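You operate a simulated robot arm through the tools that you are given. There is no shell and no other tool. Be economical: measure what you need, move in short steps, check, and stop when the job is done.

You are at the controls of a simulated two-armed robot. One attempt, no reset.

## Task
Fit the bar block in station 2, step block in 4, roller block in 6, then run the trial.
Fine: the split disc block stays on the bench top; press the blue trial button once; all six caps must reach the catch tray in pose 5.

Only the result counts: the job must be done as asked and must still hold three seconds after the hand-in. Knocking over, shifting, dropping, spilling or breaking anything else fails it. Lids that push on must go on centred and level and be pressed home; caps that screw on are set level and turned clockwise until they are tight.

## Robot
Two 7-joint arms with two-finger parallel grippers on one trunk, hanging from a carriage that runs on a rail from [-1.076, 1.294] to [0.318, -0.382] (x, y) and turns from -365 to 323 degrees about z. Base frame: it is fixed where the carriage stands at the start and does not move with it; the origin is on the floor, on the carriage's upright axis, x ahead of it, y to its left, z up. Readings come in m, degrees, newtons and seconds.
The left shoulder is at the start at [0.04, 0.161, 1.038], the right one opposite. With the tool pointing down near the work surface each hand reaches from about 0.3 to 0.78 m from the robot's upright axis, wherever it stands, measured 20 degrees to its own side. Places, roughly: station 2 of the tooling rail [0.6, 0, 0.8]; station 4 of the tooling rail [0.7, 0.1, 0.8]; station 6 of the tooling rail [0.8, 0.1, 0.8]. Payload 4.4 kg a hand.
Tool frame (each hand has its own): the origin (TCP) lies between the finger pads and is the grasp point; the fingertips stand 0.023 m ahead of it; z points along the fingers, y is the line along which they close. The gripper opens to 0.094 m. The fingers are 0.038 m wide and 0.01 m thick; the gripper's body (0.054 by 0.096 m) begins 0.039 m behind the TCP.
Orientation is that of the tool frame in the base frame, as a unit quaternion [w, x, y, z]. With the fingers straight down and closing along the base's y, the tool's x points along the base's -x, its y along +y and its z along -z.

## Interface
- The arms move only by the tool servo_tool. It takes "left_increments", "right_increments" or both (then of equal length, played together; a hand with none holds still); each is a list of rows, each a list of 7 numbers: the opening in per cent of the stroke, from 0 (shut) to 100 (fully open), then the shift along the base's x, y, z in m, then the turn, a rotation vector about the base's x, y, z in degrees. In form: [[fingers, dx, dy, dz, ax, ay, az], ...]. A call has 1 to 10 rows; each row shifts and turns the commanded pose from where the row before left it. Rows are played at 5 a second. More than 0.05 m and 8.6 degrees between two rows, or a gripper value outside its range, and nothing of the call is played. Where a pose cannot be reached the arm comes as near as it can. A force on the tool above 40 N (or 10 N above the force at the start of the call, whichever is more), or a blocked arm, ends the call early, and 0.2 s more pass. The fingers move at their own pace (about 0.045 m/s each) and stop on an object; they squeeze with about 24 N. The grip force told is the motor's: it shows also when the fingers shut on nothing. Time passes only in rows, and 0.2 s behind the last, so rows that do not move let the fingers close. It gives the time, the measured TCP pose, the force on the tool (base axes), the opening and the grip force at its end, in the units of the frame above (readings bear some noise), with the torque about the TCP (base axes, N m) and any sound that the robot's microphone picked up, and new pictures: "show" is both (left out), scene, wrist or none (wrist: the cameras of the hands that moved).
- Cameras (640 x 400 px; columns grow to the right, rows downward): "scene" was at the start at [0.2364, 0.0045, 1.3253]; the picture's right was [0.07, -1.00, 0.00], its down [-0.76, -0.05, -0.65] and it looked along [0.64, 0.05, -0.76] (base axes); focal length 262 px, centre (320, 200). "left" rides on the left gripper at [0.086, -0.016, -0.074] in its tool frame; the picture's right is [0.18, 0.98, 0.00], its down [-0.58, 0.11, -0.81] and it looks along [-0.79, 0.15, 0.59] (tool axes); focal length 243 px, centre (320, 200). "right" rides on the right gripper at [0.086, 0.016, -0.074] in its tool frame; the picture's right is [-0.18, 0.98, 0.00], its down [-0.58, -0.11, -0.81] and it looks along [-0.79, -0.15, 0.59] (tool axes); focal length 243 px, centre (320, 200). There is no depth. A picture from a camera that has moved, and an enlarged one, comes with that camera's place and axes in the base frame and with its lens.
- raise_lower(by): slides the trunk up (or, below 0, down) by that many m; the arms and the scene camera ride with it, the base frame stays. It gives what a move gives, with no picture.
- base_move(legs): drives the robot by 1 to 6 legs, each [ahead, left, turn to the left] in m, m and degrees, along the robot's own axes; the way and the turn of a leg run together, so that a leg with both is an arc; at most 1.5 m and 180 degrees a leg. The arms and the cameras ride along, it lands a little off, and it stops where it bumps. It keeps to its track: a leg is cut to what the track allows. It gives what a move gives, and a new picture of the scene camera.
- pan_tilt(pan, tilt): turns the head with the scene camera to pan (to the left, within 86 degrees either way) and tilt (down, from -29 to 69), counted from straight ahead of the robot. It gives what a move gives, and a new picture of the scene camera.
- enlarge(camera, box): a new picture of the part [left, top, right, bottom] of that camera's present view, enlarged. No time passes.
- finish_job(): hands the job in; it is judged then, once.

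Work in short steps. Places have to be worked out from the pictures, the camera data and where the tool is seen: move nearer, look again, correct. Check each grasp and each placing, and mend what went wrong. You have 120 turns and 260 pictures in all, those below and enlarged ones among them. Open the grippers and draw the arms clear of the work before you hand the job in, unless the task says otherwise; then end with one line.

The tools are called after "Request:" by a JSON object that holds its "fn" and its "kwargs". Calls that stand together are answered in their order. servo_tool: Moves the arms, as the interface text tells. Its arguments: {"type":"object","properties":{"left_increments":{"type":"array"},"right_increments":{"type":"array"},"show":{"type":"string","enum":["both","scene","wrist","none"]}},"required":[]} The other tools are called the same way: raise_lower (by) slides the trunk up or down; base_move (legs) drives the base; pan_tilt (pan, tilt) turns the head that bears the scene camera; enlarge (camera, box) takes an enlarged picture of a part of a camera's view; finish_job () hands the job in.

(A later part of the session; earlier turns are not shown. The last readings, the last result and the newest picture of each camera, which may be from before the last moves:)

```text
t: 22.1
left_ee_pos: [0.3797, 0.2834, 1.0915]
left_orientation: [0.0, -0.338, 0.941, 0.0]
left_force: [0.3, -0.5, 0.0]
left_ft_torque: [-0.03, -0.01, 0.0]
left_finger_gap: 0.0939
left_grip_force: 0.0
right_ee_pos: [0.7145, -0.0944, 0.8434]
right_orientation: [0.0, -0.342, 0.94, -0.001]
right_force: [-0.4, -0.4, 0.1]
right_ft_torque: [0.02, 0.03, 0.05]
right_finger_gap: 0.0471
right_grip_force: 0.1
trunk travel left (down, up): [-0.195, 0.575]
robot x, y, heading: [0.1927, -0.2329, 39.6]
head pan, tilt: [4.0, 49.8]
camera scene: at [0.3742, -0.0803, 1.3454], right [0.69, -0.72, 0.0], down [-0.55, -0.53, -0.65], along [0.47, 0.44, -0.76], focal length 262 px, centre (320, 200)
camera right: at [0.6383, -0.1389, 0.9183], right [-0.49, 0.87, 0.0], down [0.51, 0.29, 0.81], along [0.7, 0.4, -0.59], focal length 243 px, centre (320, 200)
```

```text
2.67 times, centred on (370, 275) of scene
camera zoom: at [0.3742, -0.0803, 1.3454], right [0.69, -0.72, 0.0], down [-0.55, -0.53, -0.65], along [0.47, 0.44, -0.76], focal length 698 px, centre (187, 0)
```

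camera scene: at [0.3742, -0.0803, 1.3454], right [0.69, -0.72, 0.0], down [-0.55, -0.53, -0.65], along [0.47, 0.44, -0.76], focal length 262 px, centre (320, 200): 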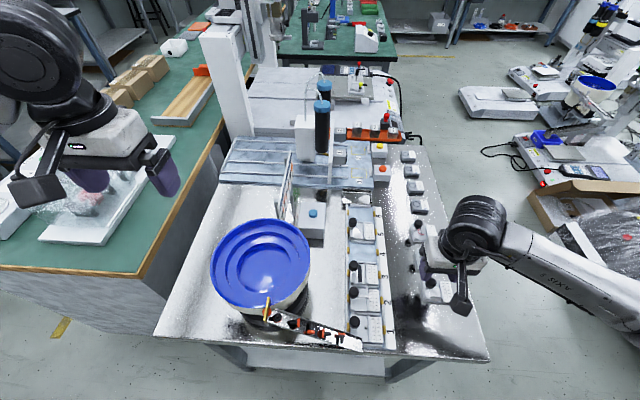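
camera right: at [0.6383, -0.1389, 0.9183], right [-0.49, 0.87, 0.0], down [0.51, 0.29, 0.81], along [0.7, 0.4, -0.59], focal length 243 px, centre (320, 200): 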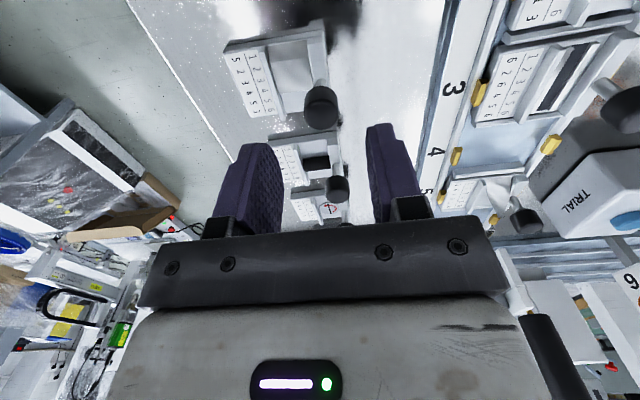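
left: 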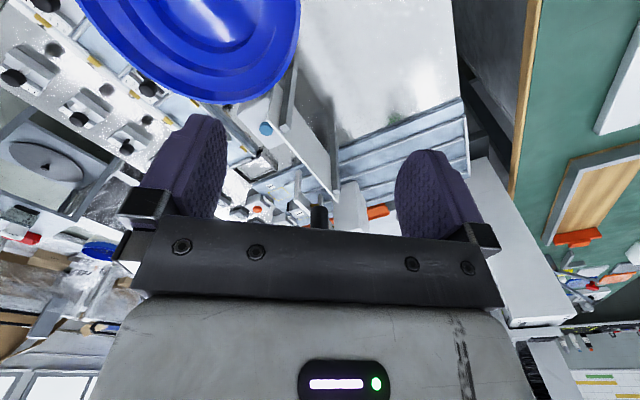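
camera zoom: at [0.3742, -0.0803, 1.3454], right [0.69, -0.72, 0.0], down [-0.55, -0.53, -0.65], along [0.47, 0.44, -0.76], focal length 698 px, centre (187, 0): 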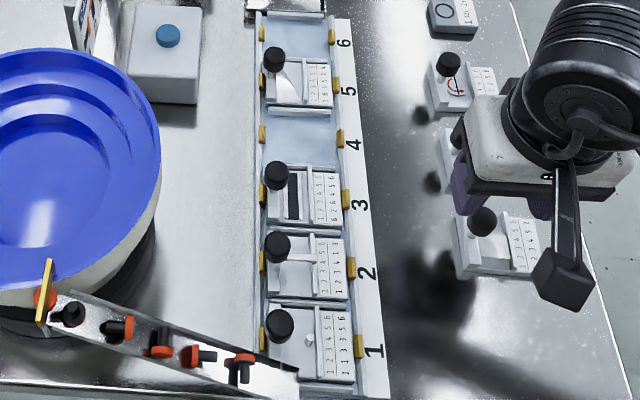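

Bar block looks seated perfectly in line with its neighbours. Step knob is at (0.7132, -0.0963); I correct by 1–2 mm, descend and grip.

Request:
{"fn": "servo_tool", "kwargs": {"right_increments": [[50, -0.001, -0.002, -0.025, 0, 0, 0], [50, 0, 0, -0.028, 0, 0, 0], [50, 0, 0, 0, 0, 0, 0], [0, 0, 0, 0, 0, 0, 0], [0, 0, 0, 0, 0, 0, 0], [0, 0, 0, 0, 0, 0, 0]], "show": "wrist"}}

```text
t: 23.6
left_ee_pos: [0.3797, 0.2824, 1.0924]
left_orientation: [0.0, -0.339, 0.941, 0.0]
left_force: [-1.1, 1.2, -0.2]
left_ft_torque: [0.01, 0.01, 0.0]
left_finger_gap: 0.094
left_grip_force: 0.1
right_ee_pos: [0.7099, -0.0978, 0.7896]
right_orientation: [0.0, -0.341, 0.94, 0.0]
right_force: [-0.2, 0.4, -0.2]
right_ft_torque: [0.01, 0.01, 0.02]
right_finger_gap: 0.0199
right_grip_force: 24.2
trunk travel left (down, up): [-0.195, 0.575]
robot x, y, heading: [0.1971, -0.233, 39.7]
head pan, tilt: [4.0, 49.8]
camera right: at [0.6337, -0.1415, 0.864], right [-0.49, 0.87, 0.0], down [0.52, 0.29, 0.81], along [0.7, 0.4, -0.59], focal length 243 px, centre (320, 200)
```

right: 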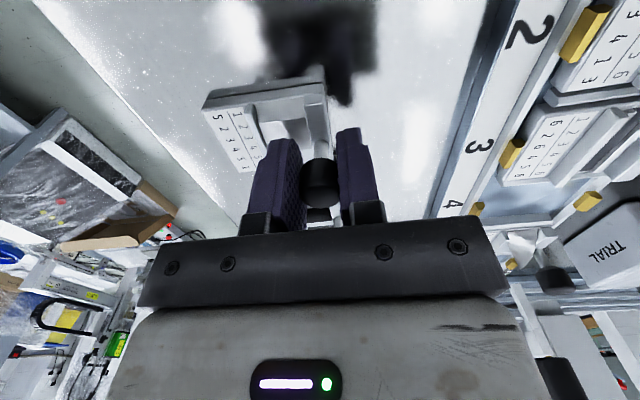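

Gripped, with the knob about 3 mm ahead of the pad centre along the rail. I lift and carry it over station 4, allowing for that offset.

Request:
{"fn": "servo_tool", "kwargs": {"right_increments": [[0, 0, 0, 0.015, 0, 0, 0], [0, 0, 0, 0.025, 0, 0, 0], [0, 0, 0, 0.04, 0, 0, 0], [0, -0.0091, 0.037, 0, 0, 0, 0], [0, -0.0091, 0.037, 0, 0, 0, 0], [0, -0.0091, 0.037, 0, 0, 0, 0], [0, -0.009, 0.037, 0, 0, 0, 0], [0, -0.009, 0.037, 0, 0, 0, 0], [0, 0, 0, -0.03, 0, 0, 0], [0, 0, 0, 0, 0, 0, 0]], "show": "wrist"}}

Request:
{"fn": "enlarge", "kwargs": {"camera": "scene", "box": [345, 220, 405, 280]}}

```text
t: 25.8
left_ee_pos: [0.3799, 0.2831, 1.093]
left_orientation: [0.001, -0.338, 0.941, 0.0]
left_force: [0.2, -0.5, -0.3]
left_ft_torque: [-0.04, 0.02, 0.0]
left_finger_gap: 0.0938
left_grip_force: 0.0
right_ee_pos: [0.6672, 0.0862, 0.8402]
right_orientation: [0.0, -0.342, 0.94, 0.0]
right_force: [-0.2, 0.2, -0.9]
right_ft_torque: [0.0, -0.05, -0.01]
right_finger_gap: 0.0196
right_grip_force: 24.3
trunk travel left (down, up): [-0.195, 0.575]
robot x, y, heading: [0.1944, -0.2312, 39.5]
head pan, tilt: [4.0, 49.8]
camera right: at [0.5915, 0.042, 0.9143], right [-0.49, 0.87, 0.0], down [0.51, 0.29, 0.81], along [0.7, 0.4, -0.59], focal length 243 px, centre (320, 200)
```

right: 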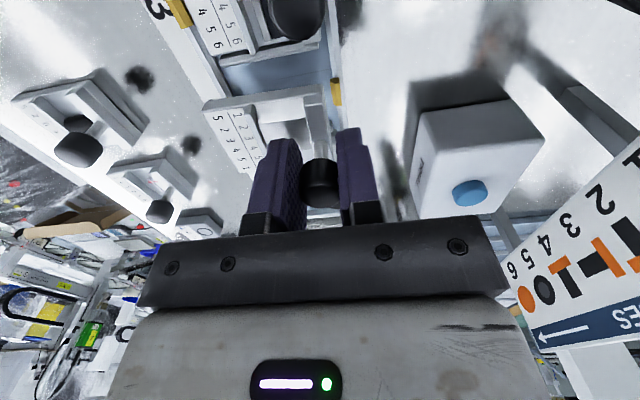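

```text
6.67 times, centred on (375, 250) of scene
camera zoom: at [0.3738, -0.0795, 1.3455], right [0.69, -0.72, 0.0], down [-0.55, -0.53, -0.65], along [0.47, 0.45, -0.76], focal length 1746 px, centre (-47, -133)
```

zoom: 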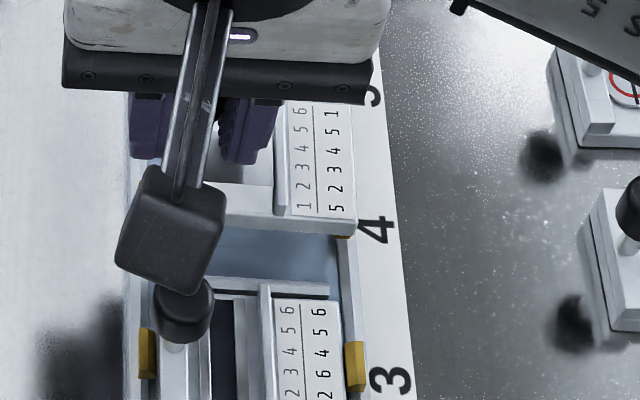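

Over station 4 at the expected spot. I lower to about 1 cm above the seat and compare to the tabs.

Request:
{"fn": "servo_tool", "kwargs": {"right_increments": [[0, 0, 0, -0.014, 0, 0, 0], [0, 0, 0, -0.014, 0, 0, 0], [0, 0, 0, 0, 0, 0, 0]], "show": "none"}}

Request:
{"fn": "enlarge", "kwargs": {"camera": "scene", "box": [345, 220, 405, 280]}}

Request:
{"fn": "enlarge", "kwargs": {"camera": "right", "box": [180, 40, 370, 190]}}

```text
t: 26.6
left_ee_pos: [0.3778, 0.2836, 1.0929]
left_orientation: [0.0, -0.338, 0.941, 0.0]
left_force: [-0.1, 0.3, 0.3]
left_ft_torque: [-0.03, 0.03, 0.01]
left_finger_gap: 0.0939
left_grip_force: 0.0
right_ee_pos: [0.6666, 0.084, 0.8104]
right_orientation: [0.0, -0.341, 0.94, 0.001]
right_force: [0.2, -0.1, -1.5]
right_ft_torque: [0.01, 0.0, 0.01]
right_finger_gap: 0.0196
right_grip_force: 23.9
trunk travel left (down, up): [-0.195, 0.575]
robot x, y, heading: [0.1969, -0.2387, 39.4]
head pan, tilt: [4.0, 49.8]
```

```text
6.67 times, centred on (375, 250) of scene
camera zoom: at [0.3736, -0.0801, 1.3453], right [0.69, -0.72, 0.0], down [-0.55, -0.53, -0.65], along [0.47, 0.45, -0.76], focal length 1746 px, centre (-47, -133)
```

zoom: 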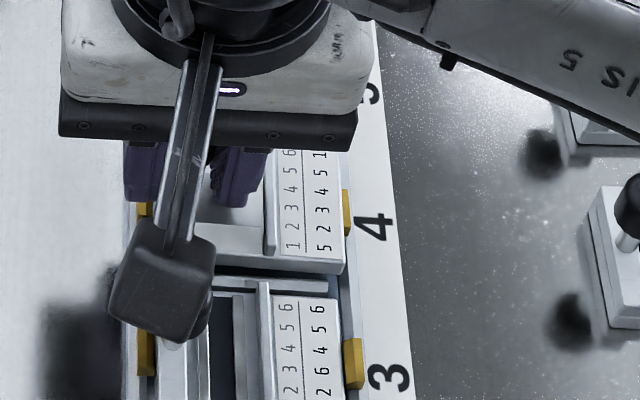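

```text
2.67 times, centred on (275, 115) of right
camera zoom: at [0.591, 0.0406, 0.8857], right [-0.49, 0.87, 0.0], down [0.52, 0.29, 0.81], along [0.7, 0.4, -0.59], focal length 647 px, centre (440, 427)
```

zoom: 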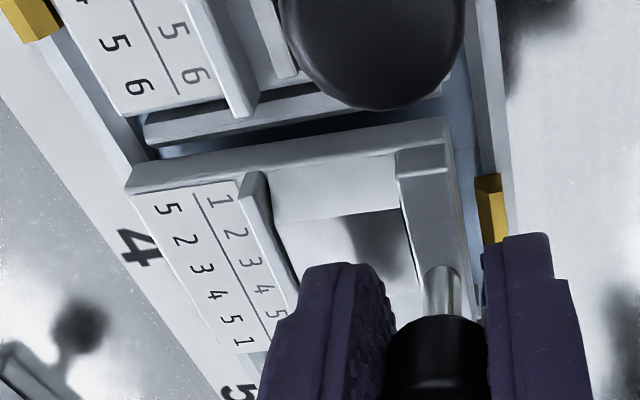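

The block is about 1–2 mm too far toward the card side; along the rail it's right. I shift across the rail and lower to contact.

Request:
{"fn": "servo_tool", "kwargs": {"right_increments": [[0, -0.0011, 0.0013, 0, 0, 0, 0], [0, 0, 0, -0.003, 0, 0, 0], [0, 0, 0, -0.002, 0, 0, 0], [0, 0, 0, 0, 0, 0, 0]], "show": "none"}}

Request:
{"fn": "enlarge", "kwargs": {"camera": "scene", "box": [345, 220, 405, 280]}}

Request:
{"fn": "enlarge", "kwargs": {"camera": "right", "box": [180, 40, 370, 190]}}

```text
t: 27.6
left_ee_pos: [0.3782, 0.2818, 1.0921]
left_orientation: [0.0, -0.338, 0.941, 0.0]
left_force: [0.5, 0.5, -0.2]
left_ft_torque: [-0.02, -0.01, 0.0]
left_finger_gap: 0.0937
left_grip_force: 0.1
right_ee_pos: [0.6656, 0.0863, 0.8058]
right_orientation: [0.0, -0.342, 0.94, 0.001]
right_force: [0.3, -0.1, -1.4]
right_ft_torque: [-0.02, 0.02, -0.05]
right_finger_gap: 0.0197
right_grip_force: 24.1
trunk travel left (down, up): [-0.195, 0.575]
robot x, y, heading: [0.1965, -0.2386, 39.5]
head pan, tilt: [4.0, 49.8]
```

```text
6.67 times, centred on (375, 250) of scene
camera zoom: at [0.3735, -0.08, 1.3453], right [0.69, -0.72, 0.0], down [-0.55, -0.53, -0.65], along [0.47, 0.45, -0.76], focal length 1746 px, centre (-47, -133)
```

zoom: 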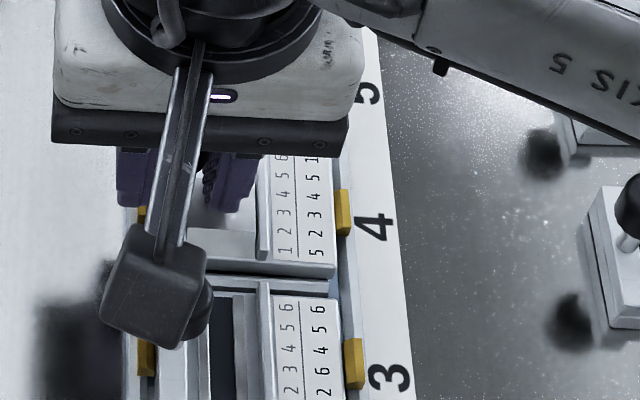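

```text
2.67 times, centred on (275, 115) of right
camera zoom: at [0.5894, 0.0425, 0.8817], right [-0.49, 0.87, 0.0], down [0.52, 0.29, 0.81], along [0.7, 0.4, -0.59], focal length 647 px, centre (440, 427)
```

zoom: 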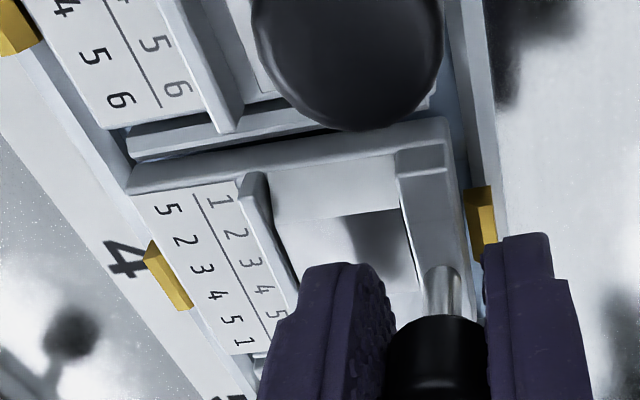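

Slightly overshot left; I nudge back 1 mm and lower to contact.

Request:
{"fn": "servo_tool", "kwargs": {"right_increments": [[0, 0.0007, -0.0008, 0, 0, 0, 0], [0, 0, 0, -0.002, 0, 0, 0], [0, 0, 0, -0.002, 0, 0, 0], [0, 0, 0, -0.001, 0, 0, 0], [0, 0, 0, 0, 0, 0, 0]], "show": "none"}}

Request:
{"fn": "enlarge", "kwargs": {"camera": "scene", "box": [345, 220, 405, 280]}}

Request:
{"fn": "enlarge", "kwargs": {"camera": "right", "box": [180, 40, 370, 190]}}

```text
t: 28.8
left_ee_pos: [0.3795, 0.2837, 1.0926]
left_orientation: [0.001, -0.338, 0.941, -0.001]
left_force: [-0.6, -0.1, 0.6]
left_ft_torque: [-0.01, -0.04, -0.01]
left_finger_gap: 0.0941
left_grip_force: 0.1
right_ee_pos: [0.6673, 0.085, 0.8024]
right_orientation: [0.0, -0.342, 0.94, 0.0]
right_force: [0.6, 0.8, -2.0]
right_ft_torque: [0.0, 0.06, -0.05]
right_finger_gap: 0.0198
right_grip_force: 23.4
trunk travel left (down, up): [-0.195, 0.575]
robot x, y, heading: [0.1952, -0.2361, 39.4]
head pan, tilt: [4.0, 49.8]
```

```text
6.67 times, centred on (375, 250) of scene
camera zoom: at [0.3736, -0.08, 1.3453], right [0.69, -0.72, 0.0], down [-0.55, -0.53, -0.65], along [0.47, 0.45, -0.76], focal length 1746 px, centre (-47, -133)
```

zoom: 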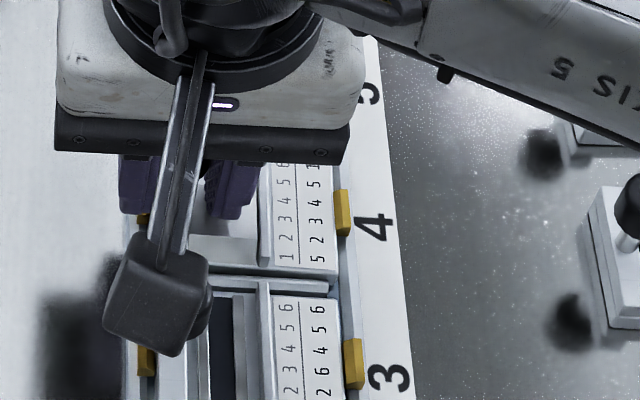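

```text
2.67 times, centred on (275, 115) of right
camera zoom: at [0.5902, 0.0415, 0.8771], right [-0.49, 0.87, 0.0], down [0.52, 0.29, 0.81], along [0.7, 0.4, -0.59], focal length 647 px, centre (440, 427)
```

zoom: 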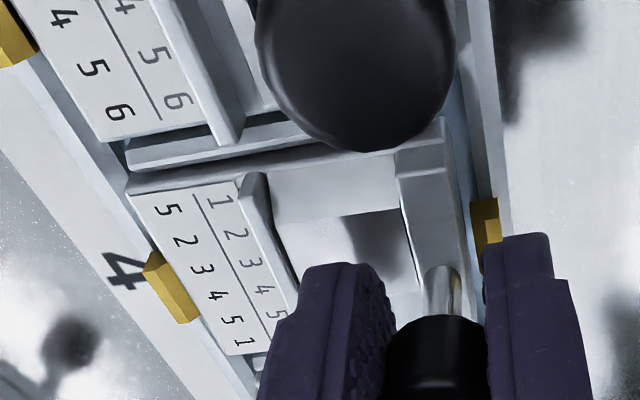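

Lateral alignment is now right and it's still hanging free. I continue down to contact.

Request:
{"fn": "servo_tool", "kwargs": {"right_increments": [[0, 0, 0, -0.001, 0, 0, 0], [0, 0, 0, -0.001, 0, 0, 0], [0, 0, 0, -0.001, 0, 0, 0], [0, 0, 0, -0.001, 0, 0, 0], [0, 0, 0, 0, 0, 0, 0]], "show": "none"}}

Request:
{"fn": "enlarge", "kwargs": {"camera": "scene", "box": [345, 220, 405, 280]}}

```text
t: 29.9
left_ee_pos: [0.3789, 0.284, 1.0934]
left_orientation: [0.0, -0.338, 0.941, 0.001]
left_force: [0.7, 0.3, -0.3]
left_ft_torque: [0.01, 0.01, 0.02]
left_finger_gap: 0.0941
left_grip_force: 0.0
right_ee_pos: [0.6665, 0.0865, 0.8]
right_orientation: [0.001, -0.343, 0.939, 0.0]
right_force: [-2.3, -3.0, 20.2]
right_ft_torque: [-0.08, -0.06, -0.08]
right_finger_gap: 0.0197
right_grip_force: 24.1
trunk travel left (down, up): [-0.195, 0.575]
robot x, y, heading: [0.195, -0.2365, 39.6]
head pan, tilt: [4.0, 49.8]
```

```text
6.67 times, centred on (375, 250) of scene
camera zoom: at [0.3741, -0.0798, 1.3455], right [0.69, -0.72, 0.0], down [-0.55, -0.53, -0.65], along [0.47, 0.45, -0.76], focal length 1746 px, centre (-47, -133)
```

zoom: 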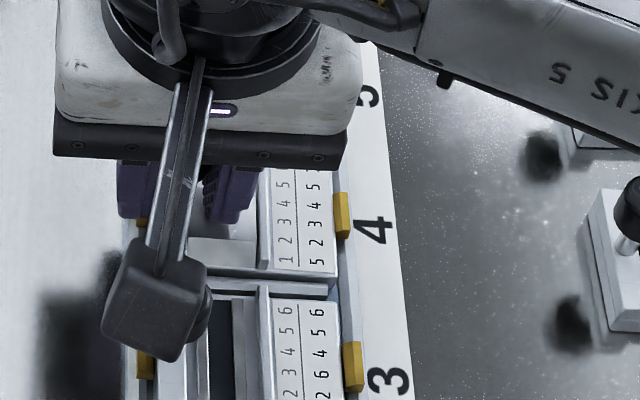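

Same contact signature as station 2 (z about 0.80, 20 N). I release, lift straight up and inspect.

Request:
{"fn": "servo_tool", "kwargs": {"right_increments": [[0, 0, 0, 0.003, 0, 0, 0], [40, 0, 0, 0, 0, 0, 0], [40, 0, 0, 0, 0, 0, 0], [40, 0, 0, 0.03, 0, 0, 0], [40, 0, 0, 0.05, 0, 0, 0], [40, 0, 0, 0, 0, 0, 0]], "show": "wrist"}}

Request:
{"fn": "enlarge", "kwargs": {"camera": "scene", "box": [340, 200, 440, 300]}}

```text
t: 31.4
left_ee_pos: [0.3782, 0.2837, 1.0915]
left_orientation: [0.0, -0.338, 0.941, 0.001]
left_force: [-1.1, 0.9, 0.2]
left_ft_torque: [0.03, 0.01, 0.02]
left_finger_gap: 0.0937
left_grip_force: 0.0
right_ee_pos: [0.6658, 0.0839, 0.8803]
right_orientation: [-0.001, -0.341, 0.94, 0.0]
right_force: [-0.4, -0.3, -0.3]
right_ft_torque: [-0.01, -0.02, 0.0]
right_finger_gap: 0.0376
right_grip_force: 0.0
trunk travel left (down, up): [-0.195, 0.575]
robot x, y, heading: [0.1998, -0.2344, 39.5]
head pan, tilt: [4.0, 49.8]
camera right: at [0.5896, 0.0405, 0.956], right [-0.49, 0.87, 0.0], down [0.52, 0.29, 0.81], along [0.7, 0.4, -0.59], focal length 243 px, centre (320, 200)
```

right: 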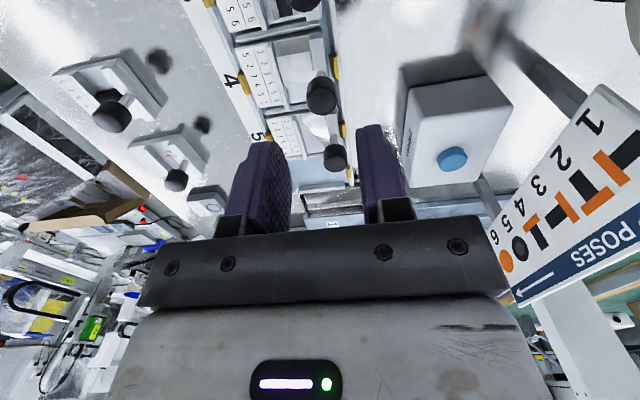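

```text
4.00 times, centred on (390, 250) of scene
camera zoom: at [0.3732, -0.0801, 1.3452], right [0.69, -0.72, 0.0], down [-0.55, -0.53, -0.65], along [0.47, 0.45, -0.76], focal length 1047 px, centre (40, 0)
```

zoom: 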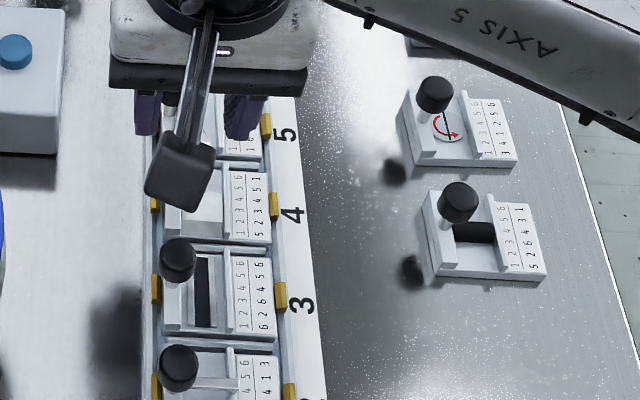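

Step block is seated centred at tab 4. Next the roller block: knob at about (0.775, -0.046). I move above it.

Request:
{"fn": "servo_tool", "kwargs": {"right_increments": [[50, 0.0275, -0.0328, 0, 0, 0, 0], [50, 0.0275, -0.0328, 0, 0, 0, 0], [50, 0.0275, -0.0328, 0, 0, 0, 0], [50, 0.0275, -0.0328, 0, 0, 0, 0], [50, 0, 0, -0.04, 0, 0, 0], [50, 0, 0, 0, 0, 0, 0]]}}

Request:
{"fn": "enlarge", "kwargs": {"camera": "scene", "box": [330, 180, 430, 300]}}

```text
t: 32.8
left_ee_pos: [0.3798, 0.2839, 1.0922]
left_orientation: [0.0, -0.338, 0.941, 0.0]
left_force: [0.6, 0.4, 0.9]
left_ft_torque: [0.01, -0.03, 0.02]
left_finger_gap: 0.0941
left_grip_force: 0.0
right_ee_pos: [0.7773, -0.0461, 0.8399]
right_orientation: [0.001, -0.342, 0.94, 0.001]
right_force: [0.6, 0.7, 0.2]
right_ft_torque: [0.01, 0.01, -0.01]
right_finger_gap: 0.0469
right_grip_force: 0.2
trunk travel left (down, up): [-0.195, 0.575]
robot x, y, heading: [0.1949, -0.2362, 39.6]
head pan, tilt: [4.0, 49.8]
camera scene: at [0.3742, -0.0802, 1.3454], right [0.69, -0.72, 0.0], down [-0.55, -0.53, -0.65], along [0.47, 0.44, -0.76], focal length 262 px, centre (320, 200)
camera right: at [0.7007, -0.0907, 0.9147], right [-0.49, 0.87, 0.0], down [0.51, 0.29, 0.81], along [0.7, 0.4, -0.59], focal length 243 px, centre (320, 200)
```

scene: 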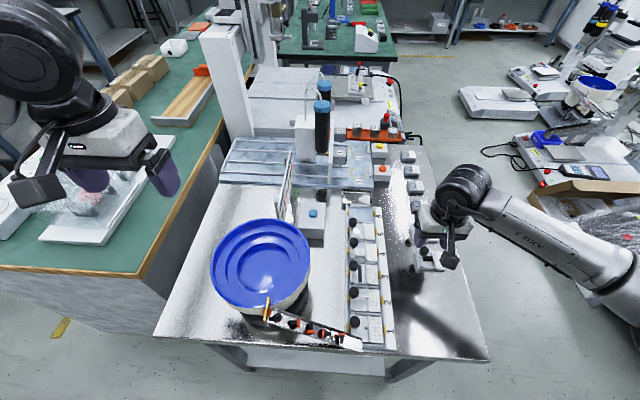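
right: 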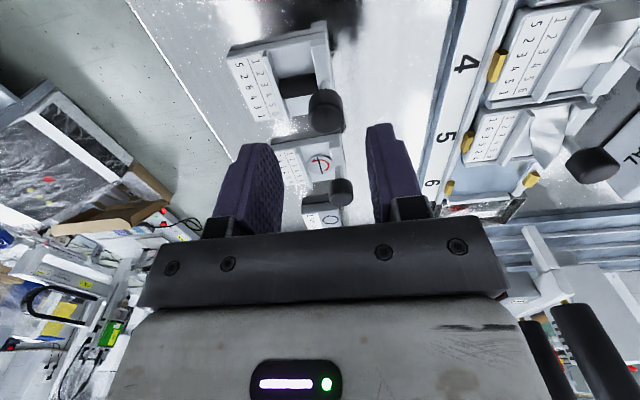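

```text
3.33 times, centred on (380, 240) of scene
camera zoom: at [0.3742, -0.0802, 1.3454], right [0.69, -0.72, 0.0], down [-0.55, -0.53, -0.65], along [0.47, 0.44, -0.76], focal length 873 px, centre (120, 67)
```

zoom: 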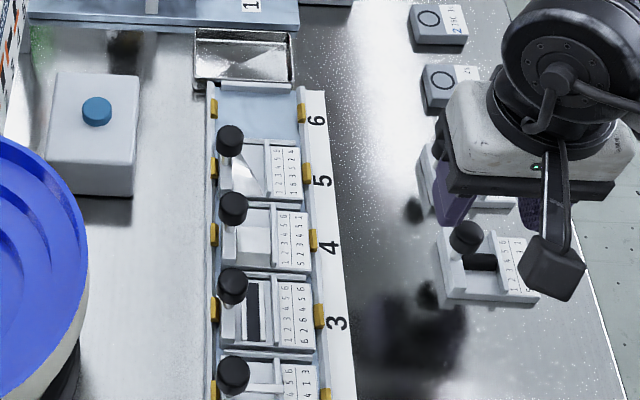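

Small correction (−2 mm, +1 mm), then down and grip the roller knob.

Request:
{"fn": "servo_tool", "kwargs": {"right_increments": [[50, -0.002, 0.001, -0.025, 0, 0, 0], [50, 0, 0, -0.025, 0, 0, 0], [50, 0, 0, 0, 0, 0, 0], [0, 0, 0, 0, 0, 0, 0], [0, 0, 0, 0, 0, 0, 0], [0, 0, 0, 0, 0, 0, 0]], "show": "wrist"}}

```text
t: 34.1
left_ee_pos: [0.3783, 0.2832, 1.0916]
left_orientation: [0.0, -0.338, 0.941, 0.0]
left_force: [-0.1, -1.4, 0.8]
left_ft_torque: [-0.02, -0.01, -0.01]
left_finger_gap: 0.094
left_grip_force: 0.0
right_ee_pos: [0.7745, -0.0458, 0.7906]
right_orientation: [-0.001, -0.342, 0.94, 0.0]
right_force: [0.4, 0.1, 1.2]
right_ft_torque: [0.03, 0.02, 0.0]
right_finger_gap: 0.0198
right_grip_force: 24.0
trunk travel left (down, up): [-0.195, 0.575]
robot x, y, heading: [0.1933, -0.2347, 39.1]
head pan, tilt: [4.0, 49.8]
camera right: at [0.6975, -0.0887, 0.8653], right [-0.49, 0.87, 0.0], down [0.52, 0.29, 0.81], along [0.7, 0.4, -0.59], focal length 243 px, centre (320, 200)
```

right: 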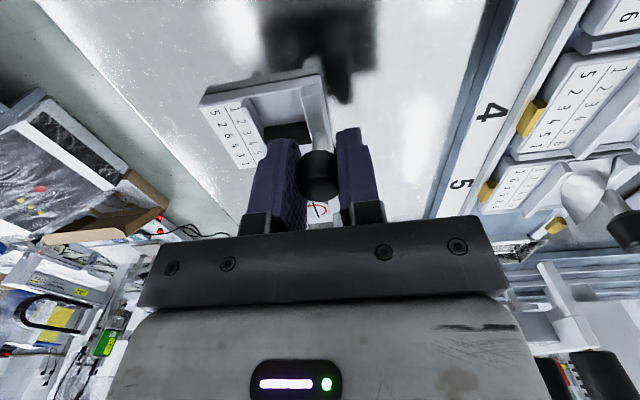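

Gripped, well centred. I lift and carry it over station 6, stopping 7 cm up and then 4 cm above.

Request:
{"fn": "servo_tool", "kwargs": {"right_increments": [[0, 0, 0, 0.015, 0, 0, 0], [0, 0, 0, 0.025, 0, 0, 0], [0, 0, 0, 0.04, 0, 0, 0], [0, -0.0027, 0.0422, 0, 0, 0, 0], [0, -0.0027, 0.0422, 0, 0, 0, 0], [0, -0.0027, 0.0422, 0, 0, 0, 0], [0, -0.0027, 0.0421, 0, 0, 0, 0], [0, -0.0027, 0.0421, 0, 0, 0, 0], [0, 0, 0, -0.03, 0, 0, 0], [0, 0, 0, 0, 0, 0, 0]]}}

Request:
{"fn": "enlarge", "kwargs": {"camera": "scene", "box": [340, 190, 400, 250]}}

```text
t: 36.4
left_ee_pos: [0.3788, 0.2831, 1.0919]
left_orientation: [-0.001, -0.338, 0.941, 0.0]
left_force: [0.2, 0.3, 0.7]
left_ft_torque: [0.0, -0.04, -0.04]
left_finger_gap: 0.094
left_grip_force: 0.1
right_ee_pos: [0.7631, 0.1664, 0.8424]
right_orientation: [0.0, -0.342, 0.94, 0.0]
right_force: [-0.1, -0.3, -2.1]
right_ft_torque: [0.01, 0.02, 0.0]
right_finger_gap: 0.0198
right_grip_force: 24.5
trunk travel left (down, up): [-0.195, 0.575]
robot x, y, heading: [0.1957, -0.2357, 39.6]
head pan, tilt: [4.0, 49.8]
camera scene: at [0.3738, -0.0794, 1.3455], right [0.69, -0.72, 0.0], down [-0.55, -0.53, -0.65], along [0.47, 0.45, -0.76], focal length 262 px, centre (320, 200)
camera right: at [0.6864, 0.1219, 0.9171], right [-0.49, 0.87, 0.0], down [0.52, 0.29, 0.81], along [0.7, 0.4, -0.59], focal length 243 px, centre (320, 200)
```

scene: 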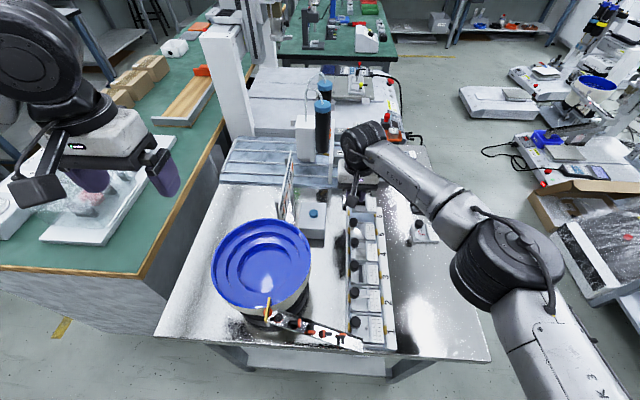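
right: 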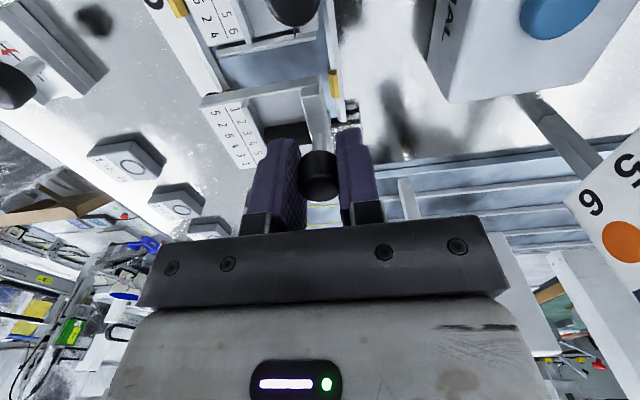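

```text
6.67 times, centred on (370, 220) of scene
camera zoom: at [0.3738, -0.0794, 1.3455], right [0.69, -0.72, 0.0], down [-0.55, -0.53, -0.65], along [0.47, 0.45, -0.76], focal length 1746 px, centre (-13, 67)
```

zoom: 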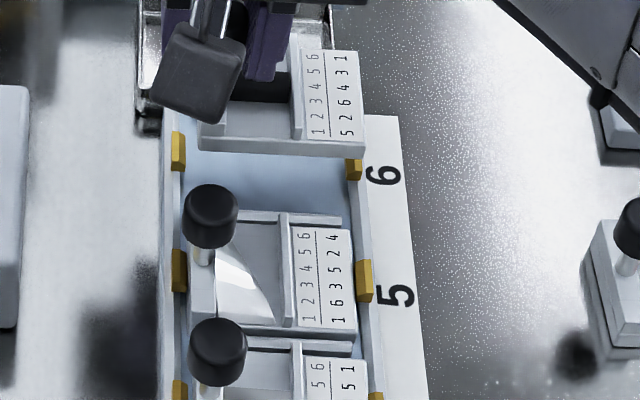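

Station 6 reached. I lower to about 1 cm above the seat and compare.

Request:
{"fn": "servo_tool", "kwargs": {"right_increments": [[0, -0.001, -0.0005, -0.015, 0, 0, 0], [0, 0, 0, -0.015, 0, 0, 0], [0, 0, 0, 0, 0, 0, 0]], "show": "none"}}

Request:
{"fn": "enlarge", "kwargs": {"camera": "scene", "box": [340, 190, 400, 250]}}

Request:
{"fn": "enlarge", "kwargs": {"camera": "right", "box": [180, 40, 370, 190]}}

```text
t: 37.1
left_ee_pos: [0.3807, 0.2821, 1.0919]
left_orientation: [0.0, -0.338, 0.941, 0.0]
left_force: [0.5, 0.3, -1.0]
left_ft_torque: [-0.02, -0.01, 0.0]
left_finger_gap: 0.094
left_grip_force: 0.0
right_ee_pos: [0.7592, 0.1658, 0.8109]
right_orientation: [0.001, -0.342, 0.94, 0.0]
right_force: [0.6, 0.3, -0.6]
right_ft_torque: [0.04, 0.02, 0.01]
right_finger_gap: 0.0198
right_grip_force: 24.1
trunk travel left (down, up): [-0.195, 0.575]
robot x, y, heading: [0.1949, -0.2321, 39.5]
head pan, tilt: [4.0, 49.8]
```

```text
6.67 times, centred on (370, 220) of scene
camera zoom: at [0.3736, -0.0801, 1.3453], right [0.69, -0.72, 0.0], down [-0.55, -0.53, -0.65], along [0.47, 0.45, -0.76], focal length 1746 px, centre (-13, 67)
```

zoom: 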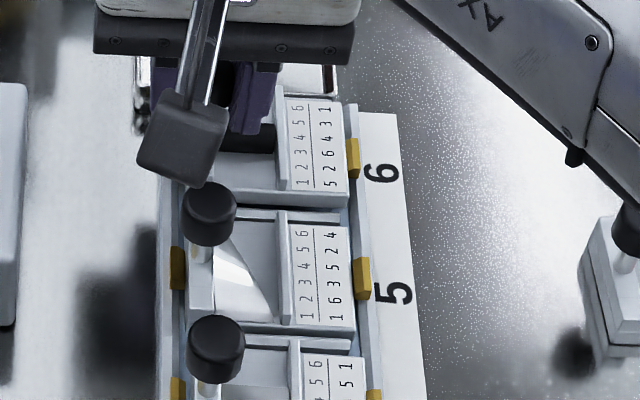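

```text
2.67 times, centred on (275, 115) of right
camera zoom: at [0.6832, 0.121, 0.886], right [-0.49, 0.87, 0.0], down [0.52, 0.29, 0.81], along [0.7, 0.4, -0.59], focal length 647 px, centre (440, 427)
```

zoom: 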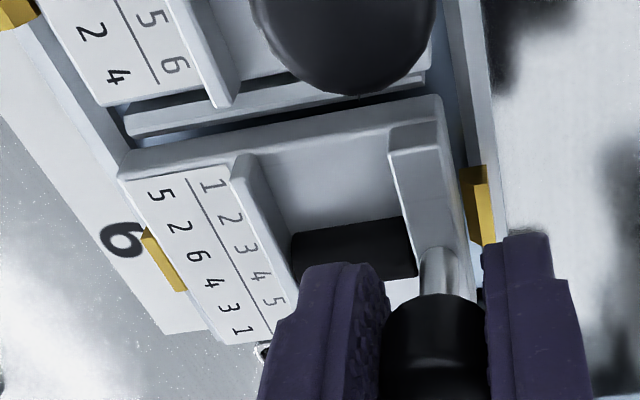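

Longitudinal centring fits the tab; laterally within 1 mm. I lower slowly to contact.

Request:
{"fn": "servo_tool", "kwargs": {"right_increments": [[0, 0.0003, -0.0004, -0.002, 0, 0, 0], [0, 0, 0, -0.002, 0, 0, 0], [0, 0, 0, -0.002, 0, 0, 0], [0, 0, 0, -0.001, 0, 0, 0], [0, 0, 0, 0, 0, 0, 0]], "show": "none"}}

Request:
{"fn": "enlarge", "kwargs": {"camera": "scene", "box": [340, 190, 400, 250]}}

Request:
{"fn": "enlarge", "kwargs": {"camera": "right", "box": [180, 40, 370, 190]}}

```text
t: 38.4
left_ee_pos: [0.3794, 0.2832, 1.0918]
left_orientation: [0.0, -0.338, 0.941, -0.001]
left_force: [-0.8, 0.0, 0.0]
left_ft_torque: [-0.01, -0.01, 0.01]
left_finger_gap: 0.0943
left_grip_force: 0.1
right_ee_pos: [0.7595, 0.1662, 0.8043]
right_orientation: [0.0, -0.342, 0.94, 0.001]
right_force: [-0.4, 0.6, -1.3]
right_ft_torque: [0.02, -0.01, -0.02]
right_finger_gap: 0.0196
right_grip_force: 24.5
trunk travel left (down, up): [-0.195, 0.575]
robot x, y, heading: [0.194, -0.2351, 39.5]
head pan, tilt: [4.0, 49.8]
```

```text
6.67 times, centred on (370, 220) of scene
camera zoom: at [0.3735, -0.08, 1.3453], right [0.69, -0.72, 0.0], down [-0.55, -0.53, -0.65], along [0.47, 0.45, -0.76], focal length 1746 px, centre (-13, 67)
```

zoom: 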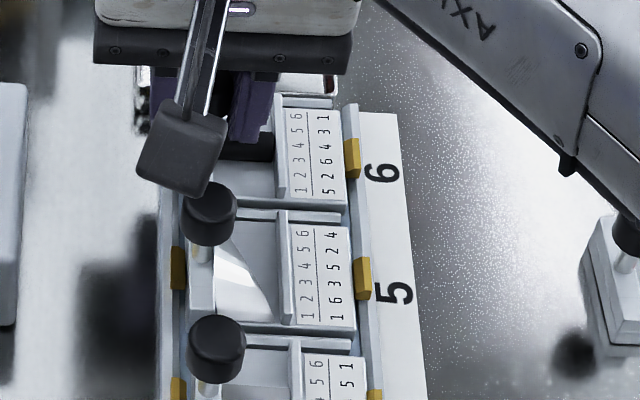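

```text
2.67 times, centred on (275, 115) of right
camera zoom: at [0.6839, 0.1216, 0.8793], right [-0.49, 0.87, 0.0], down [0.52, 0.29, 0.81], along [0.7, 0.4, -0.59], focal length 647 px, centre (440, 427)
```

zoom: 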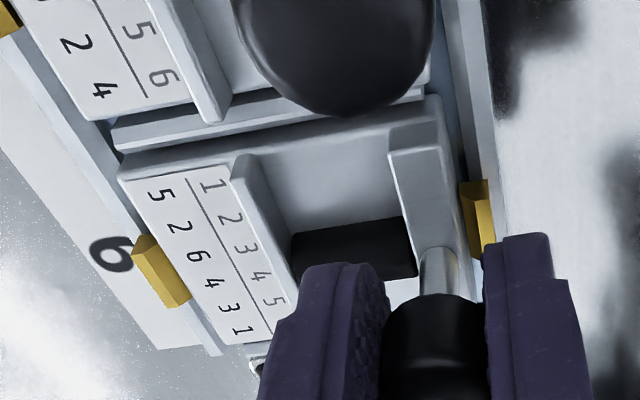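

Nearly down with good centring; a few more millimetres to contact.

Request:
{"fn": "servo_tool", "kwargs": {"right_increments": [[0, 0, 0, -0.001, 0, 0, 0], [0, 0, 0, -0.001, 0, 0, 0], [0, 0, 0, -0.001, 0, 0, 0], [0, 0, 0, -0.001, 0, 0, 0], [0, 0, 0, 0, 0, 0, 0]], "show": "none"}}

Request:
{"fn": "enlarge", "kwargs": {"camera": "scene", "box": [340, 190, 400, 250]}}

```text
t: 39.5
left_ee_pos: [0.3785, 0.2829, 1.092]
left_orientation: [0.001, -0.338, 0.941, 0.0]
left_force: [-0.3, 0.1, -0.2]
left_ft_torque: [0.03, 0.01, 0.0]
left_finger_gap: 0.0938
left_grip_force: 0.0
right_ee_pos: [0.7609, 0.1651, 0.802]
right_orientation: [0.001, -0.342, 0.94, 0.0]
right_force: [-6.1, -6.1, 17.1]
right_ft_torque: [-0.09, 0.07, 0.0]
right_finger_gap: 0.0199
right_grip_force: 24.0
trunk travel left (down, up): [-0.195, 0.575]
robot x, y, heading: [0.195, -0.2353, 39.5]
head pan, tilt: [4.0, 49.8]
```

```text
6.67 times, centred on (370, 220) of scene
camera zoom: at [0.3737, -0.0802, 1.3454], right [0.69, -0.72, 0.0], down [-0.55, -0.53, -0.65], along [0.47, 0.45, -0.76], focal length 1746 px, centre (-13, 67)
```

zoom: 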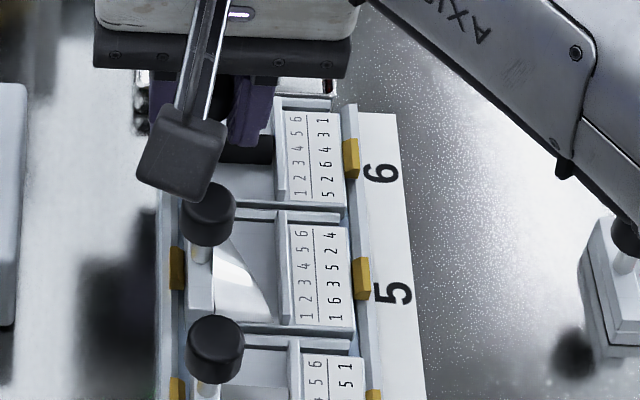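

Contact with some push-back along the rail; I ease 1 mm back toward station 5 and press another 1 mm to see whether it settles.

Request:
{"fn": "servo_tool", "kwargs": {"right_increments": [[0, -0.0006, -0.0005, 0, 0, 0, 0], [0, 0, 0, -0.001, 0, 0, 0], [0, 0, 0, 0, 0, 0, 0]], "show": "none"}}

Request:
{"fn": "servo_tool", "kwargs": {"right_increments": [[0, 0, 0, 0.003, 0, 0, 0], [40, 0, 0, 0, 0, 0, 0], [40, 0, 0, 0, 0, 0, 0], [40, 0, 0, 0.03, 0, 0, 0], [40, 0, 0, 0.05, 0, 0, 0], [40, 0, 0, 0, 0, 0, 0]], "show": "wrist"}}

Request:
{"fn": "enlarge", "kwargs": {"camera": "scene", "box": [340, 190, 400, 250]}}

```text
t: 40.4
left_ee_pos: [0.3803, 0.2834, 1.0922]
left_orientation: [-0.001, -0.338, 0.941, 0.0]
left_force: [-0.5, 0.4, -0.6]
left_ft_torque: [0.01, 0.01, 0.02]
left_finger_gap: 0.0939
left_grip_force: 0.0
right_ee_pos: [0.7609, 0.1667, 0.8017]
right_orientation: [0.001, -0.342, 0.94, 0.001]
right_force: [-1.4, -3.7, 19.3]
right_ft_torque: [-0.05, -0.05, -0.02]
right_finger_gap: 0.0197
right_grip_force: 24.6
trunk travel left (down, up): [-0.195, 0.575]
robot x, y, heading: [0.1958, -0.2353, 39.3]
head pan, tilt: [4.0, 49.8]
```

```text
t: 41.8
left_ee_pos: [0.3783, 0.2823, 1.0927]
left_orientation: [-0.001, -0.337, 0.941, -0.001]
left_force: [0.2, -0.3, 1.0]
left_ft_torque: [-0.01, 0.01, -0.03]
left_finger_gap: 0.0939
left_grip_force: 0.1
right_ee_pos: [0.7597, 0.1652, 0.8814]
right_orientation: [-0.001, -0.342, 0.94, -0.001]
right_force: [0.7, 0.2, 0.3]
right_ft_torque: [0.01, -0.02, 0.02]
right_finger_gap: 0.0375
right_grip_force: 0.0
trunk travel left (down, up): [-0.195, 0.575]
robot x, y, heading: [0.1967, -0.2372, 39.4]
head pan, tilt: [4.0, 49.8]
camera right: at [0.6822, 0.1205, 0.9569], right [-0.49, 0.87, 0.0], down [0.52, 0.29, 0.81], along [0.7, 0.4, -0.59], focal length 243 px, centre (320, 200)
```

right: 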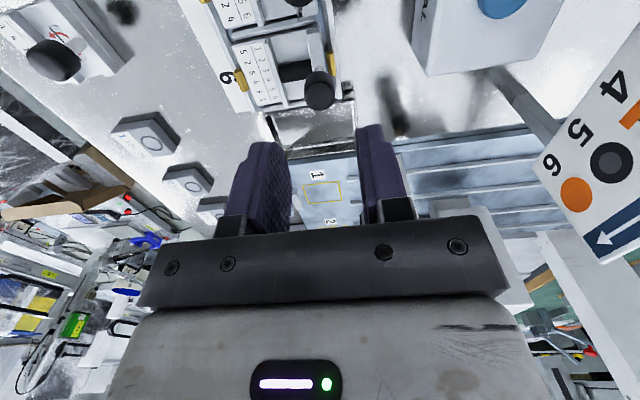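

```text
6.67 times, centred on (370, 220) of scene
camera zoom: at [0.3731, -0.0801, 1.3452], right [0.69, -0.72, 0.0], down [-0.55, -0.53, -0.65], along [0.47, 0.45, -0.76], focal length 1746 px, centre (-13, 67)
```

zoom: 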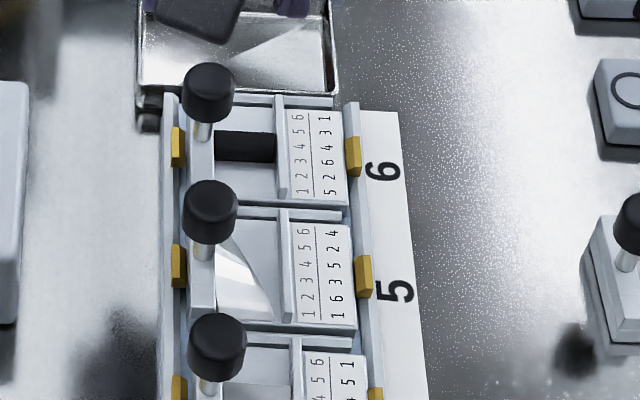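

All three blocks sit like the fitted ones. Button is at about (0.670, 0.229, 0.79). I check clearance to the sign near it and inspect the rest of the rail.

Request:
{"fn": "enlarge", "kwargs": {"camera": "scene", "box": [260, 140, 370, 250]}}

Request:
{"fn": "enlarge", "kwargs": {"camera": "scene", "box": [320, 200, 440, 350]}}

```text
3.64 times, centred on (315, 195) of scene
camera zoom: at [0.3731, -0.0801, 1.3452], right [0.69, -0.72, 0.0], down [-0.55, -0.53, -0.65], along [0.47, 0.45, -0.76], focal length 952 px, centre (338, 218)
```

zoom: 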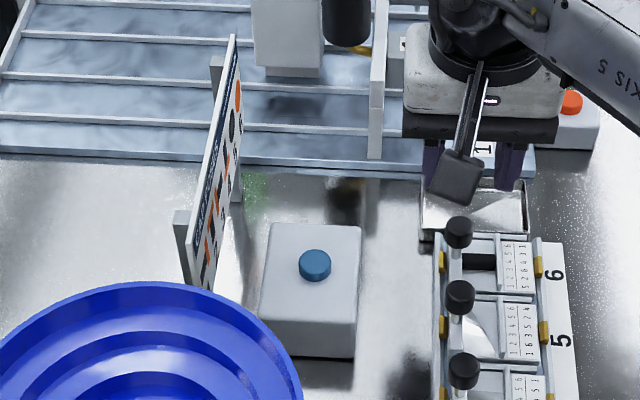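

```text
2.67 times, centred on (380, 275) of scene
camera zoom: at [0.3731, -0.0801, 1.3452], right [0.69, -0.72, 0.0], down [-0.55, -0.53, -0.65], along [0.47, 0.45, -0.76], focal length 698 px, centre (160, 0)
```

zoom: 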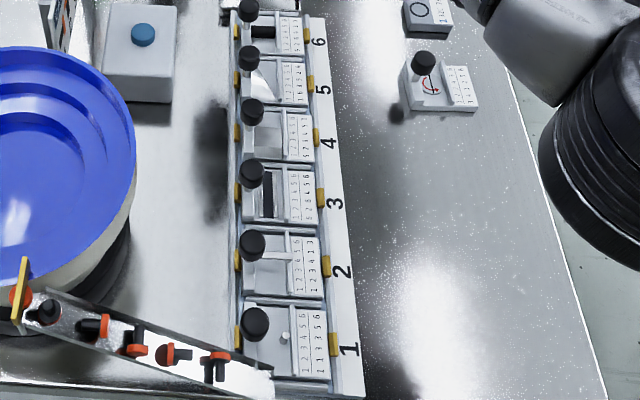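

The sign and bowl rim are clear if I turn the hand about 30° so its camera mount points away from the bowl. I close the fingers and move above the blue button.

Request:
{"fn": "servo_tool", "kwargs": {"right_increments": [[20, 0, 0, 0.03, 0, 0, 0], [0, -0.0224, 0.016, 0, 0, 0, 7.5], [0, -0.0224, 0.016, 0, 0, 0, 7.5], [0, -0.0224, 0.016, 0, 0, 0, 7.5], [0, -0.0225, 0.0158, 0, 0, 0, 7.5], [0, 0, 0, -0.03, 0, 0, 0], [0, 0, 0, 0, 0, 0, 0]]}}

Request:
{"fn": "enlarge", "kwargs": {"camera": "scene", "box": [260, 140, 370, 250]}}

```text
t: 43.4
left_ee_pos: [0.3794, 0.2838, 1.0919]
left_orientation: [0.0, -0.338, 0.941, -0.001]
left_force: [0.9, 0.4, 0.7]
left_ft_torque: [-0.02, 0.0, 0.05]
left_finger_gap: 0.094
left_grip_force: 0.1
right_ee_pos: [0.6708, 0.2287, 0.88]
right_orientation: [0.0, -0.573, 0.819, 0.0]
right_force: [0.5, -0.3, 0.1]
right_ft_torque: [0.01, -0.02, 0.01]
right_finger_gap: 0.0
right_grip_force: 24.4
trunk travel left (down, up): [-0.195, 0.575]
robot x, y, heading: [0.1956, -0.2354, 39.0]
head pan, tilt: [4.0, 49.8]
camera scene: at [0.3736, -0.0796, 1.3454], right [0.69, -0.72, 0.0], down [-0.55, -0.53, -0.65], along [0.47, 0.45, -0.76], focal length 262 px, centre (320, 200)
camera right: at [0.6268, 0.1531, 0.9551], right [-0.86, 0.51, 0.0], down [0.3, 0.51, 0.81], along [0.41, 0.69, -0.59], focal length 243 px, centre (320, 200)
```

scene: 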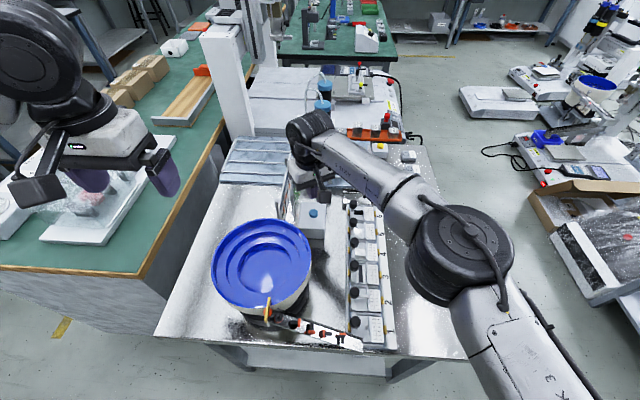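
right: 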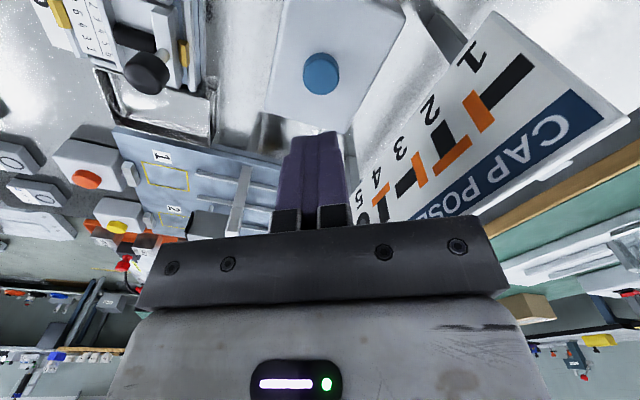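

```text
3.64 times, centred on (315, 195) of scene
camera zoom: at [0.3736, -0.0796, 1.3454], right [0.69, -0.72, 0.0], down [-0.55, -0.53, -0.65], along [0.47, 0.45, -0.76], focal length 952 px, centre (338, 218)
```

zoom: 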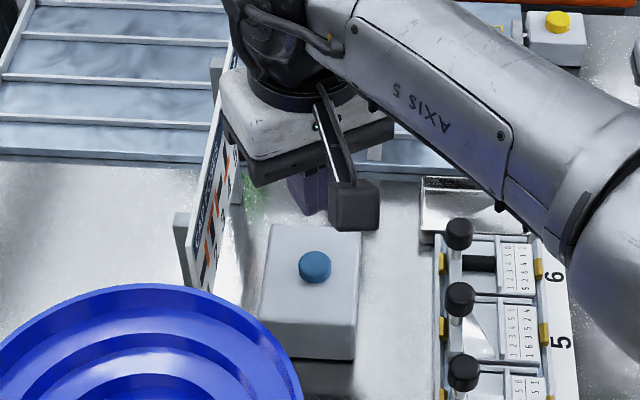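

The sign's top (about 0.88 m) stands only about 7 cm beside the button, so I turn the hand another 40° to put its narrow side toward the sign, and shift slightly toward the rail.

Request:
{"fn": "servo_tool", "kwargs": {"right_increments": [[0, 0.001, -0.003, 0, 0, 0, 8], [0, 0, -0.004, 0, 0, 0, 8], [0, 0, 0, 0, 0, 0, 8], [0, 0, 0, 0, 0, 0, 8], [0, 0, 0, 0, 0, 0, 8], [0, 0, 0, 0, 0, 0, 0]]}}

Request:
{"fn": "enlarge", "kwargs": {"camera": "scene", "box": [260, 140, 370, 250]}}

```text
t: 44.8
left_ee_pos: [0.3789, 0.2833, 1.0923]
left_orientation: [-0.001, -0.338, 0.941, 0.0]
left_force: [-0.6, 0.1, -0.2]
left_ft_torque: [0.0, 0.03, 0.02]
left_finger_gap: 0.094
left_grip_force: 0.1
right_ee_pos: [0.6845, 0.213, 0.8812]
right_orientation: [0.001, -0.624, 0.781, 0.0]
right_force: [-0.3, -0.3, -0.8]
right_ft_torque: [0.0, -0.01, 0.01]
right_finger_gap: 0.0001
right_grip_force: 24.2
right hand out of reach, approached as far as the arm can: row 1, 2, 3, 4, 5
trunk travel left (down, up): [-0.195, 0.575]
robot x, y, heading: [0.1933, -0.2359, 39.4]
head pan, tilt: [4.0, 49.8]
camera scene: at [0.3736, -0.08, 1.3453], right [0.69, -0.72, 0.0], down [-0.55, -0.53, -0.65], along [0.47, 0.45, -0.76], focal length 262 px, centre (320, 200)
camera right: at [0.65, 0.1315, 0.9554], right [-0.92, 0.4, 0.0], down [0.23, 0.54, 0.81], along [0.32, 0.74, -0.59], focal length 243 px, centre (320, 200)
```

scene: 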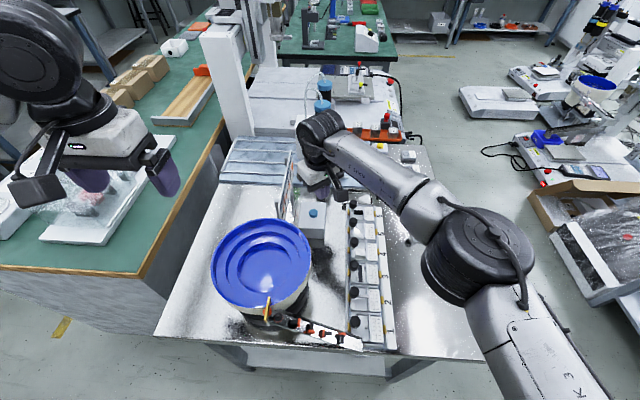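
right: 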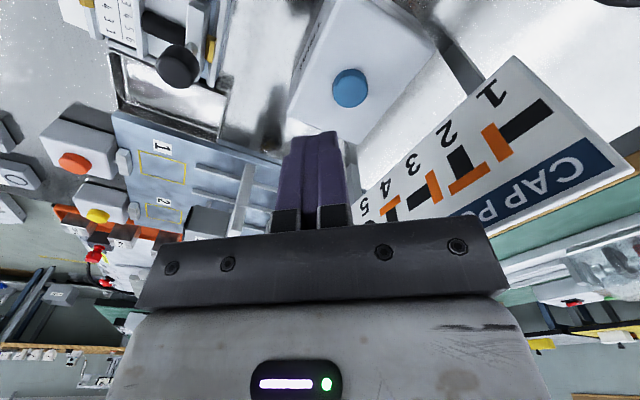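

```text
3.64 times, centred on (315, 195) of scene
camera zoom: at [0.3736, -0.08, 1.3453], right [0.69, -0.72, 0.0], down [-0.55, -0.53, -0.65], along [0.47, 0.45, -0.76], focal length 952 px, centre (338, 218)
```

zoom: 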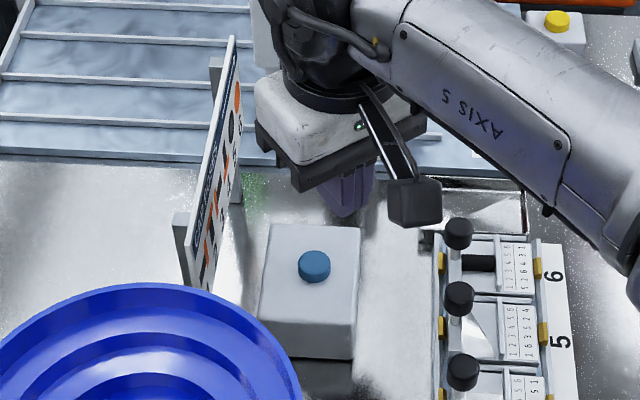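

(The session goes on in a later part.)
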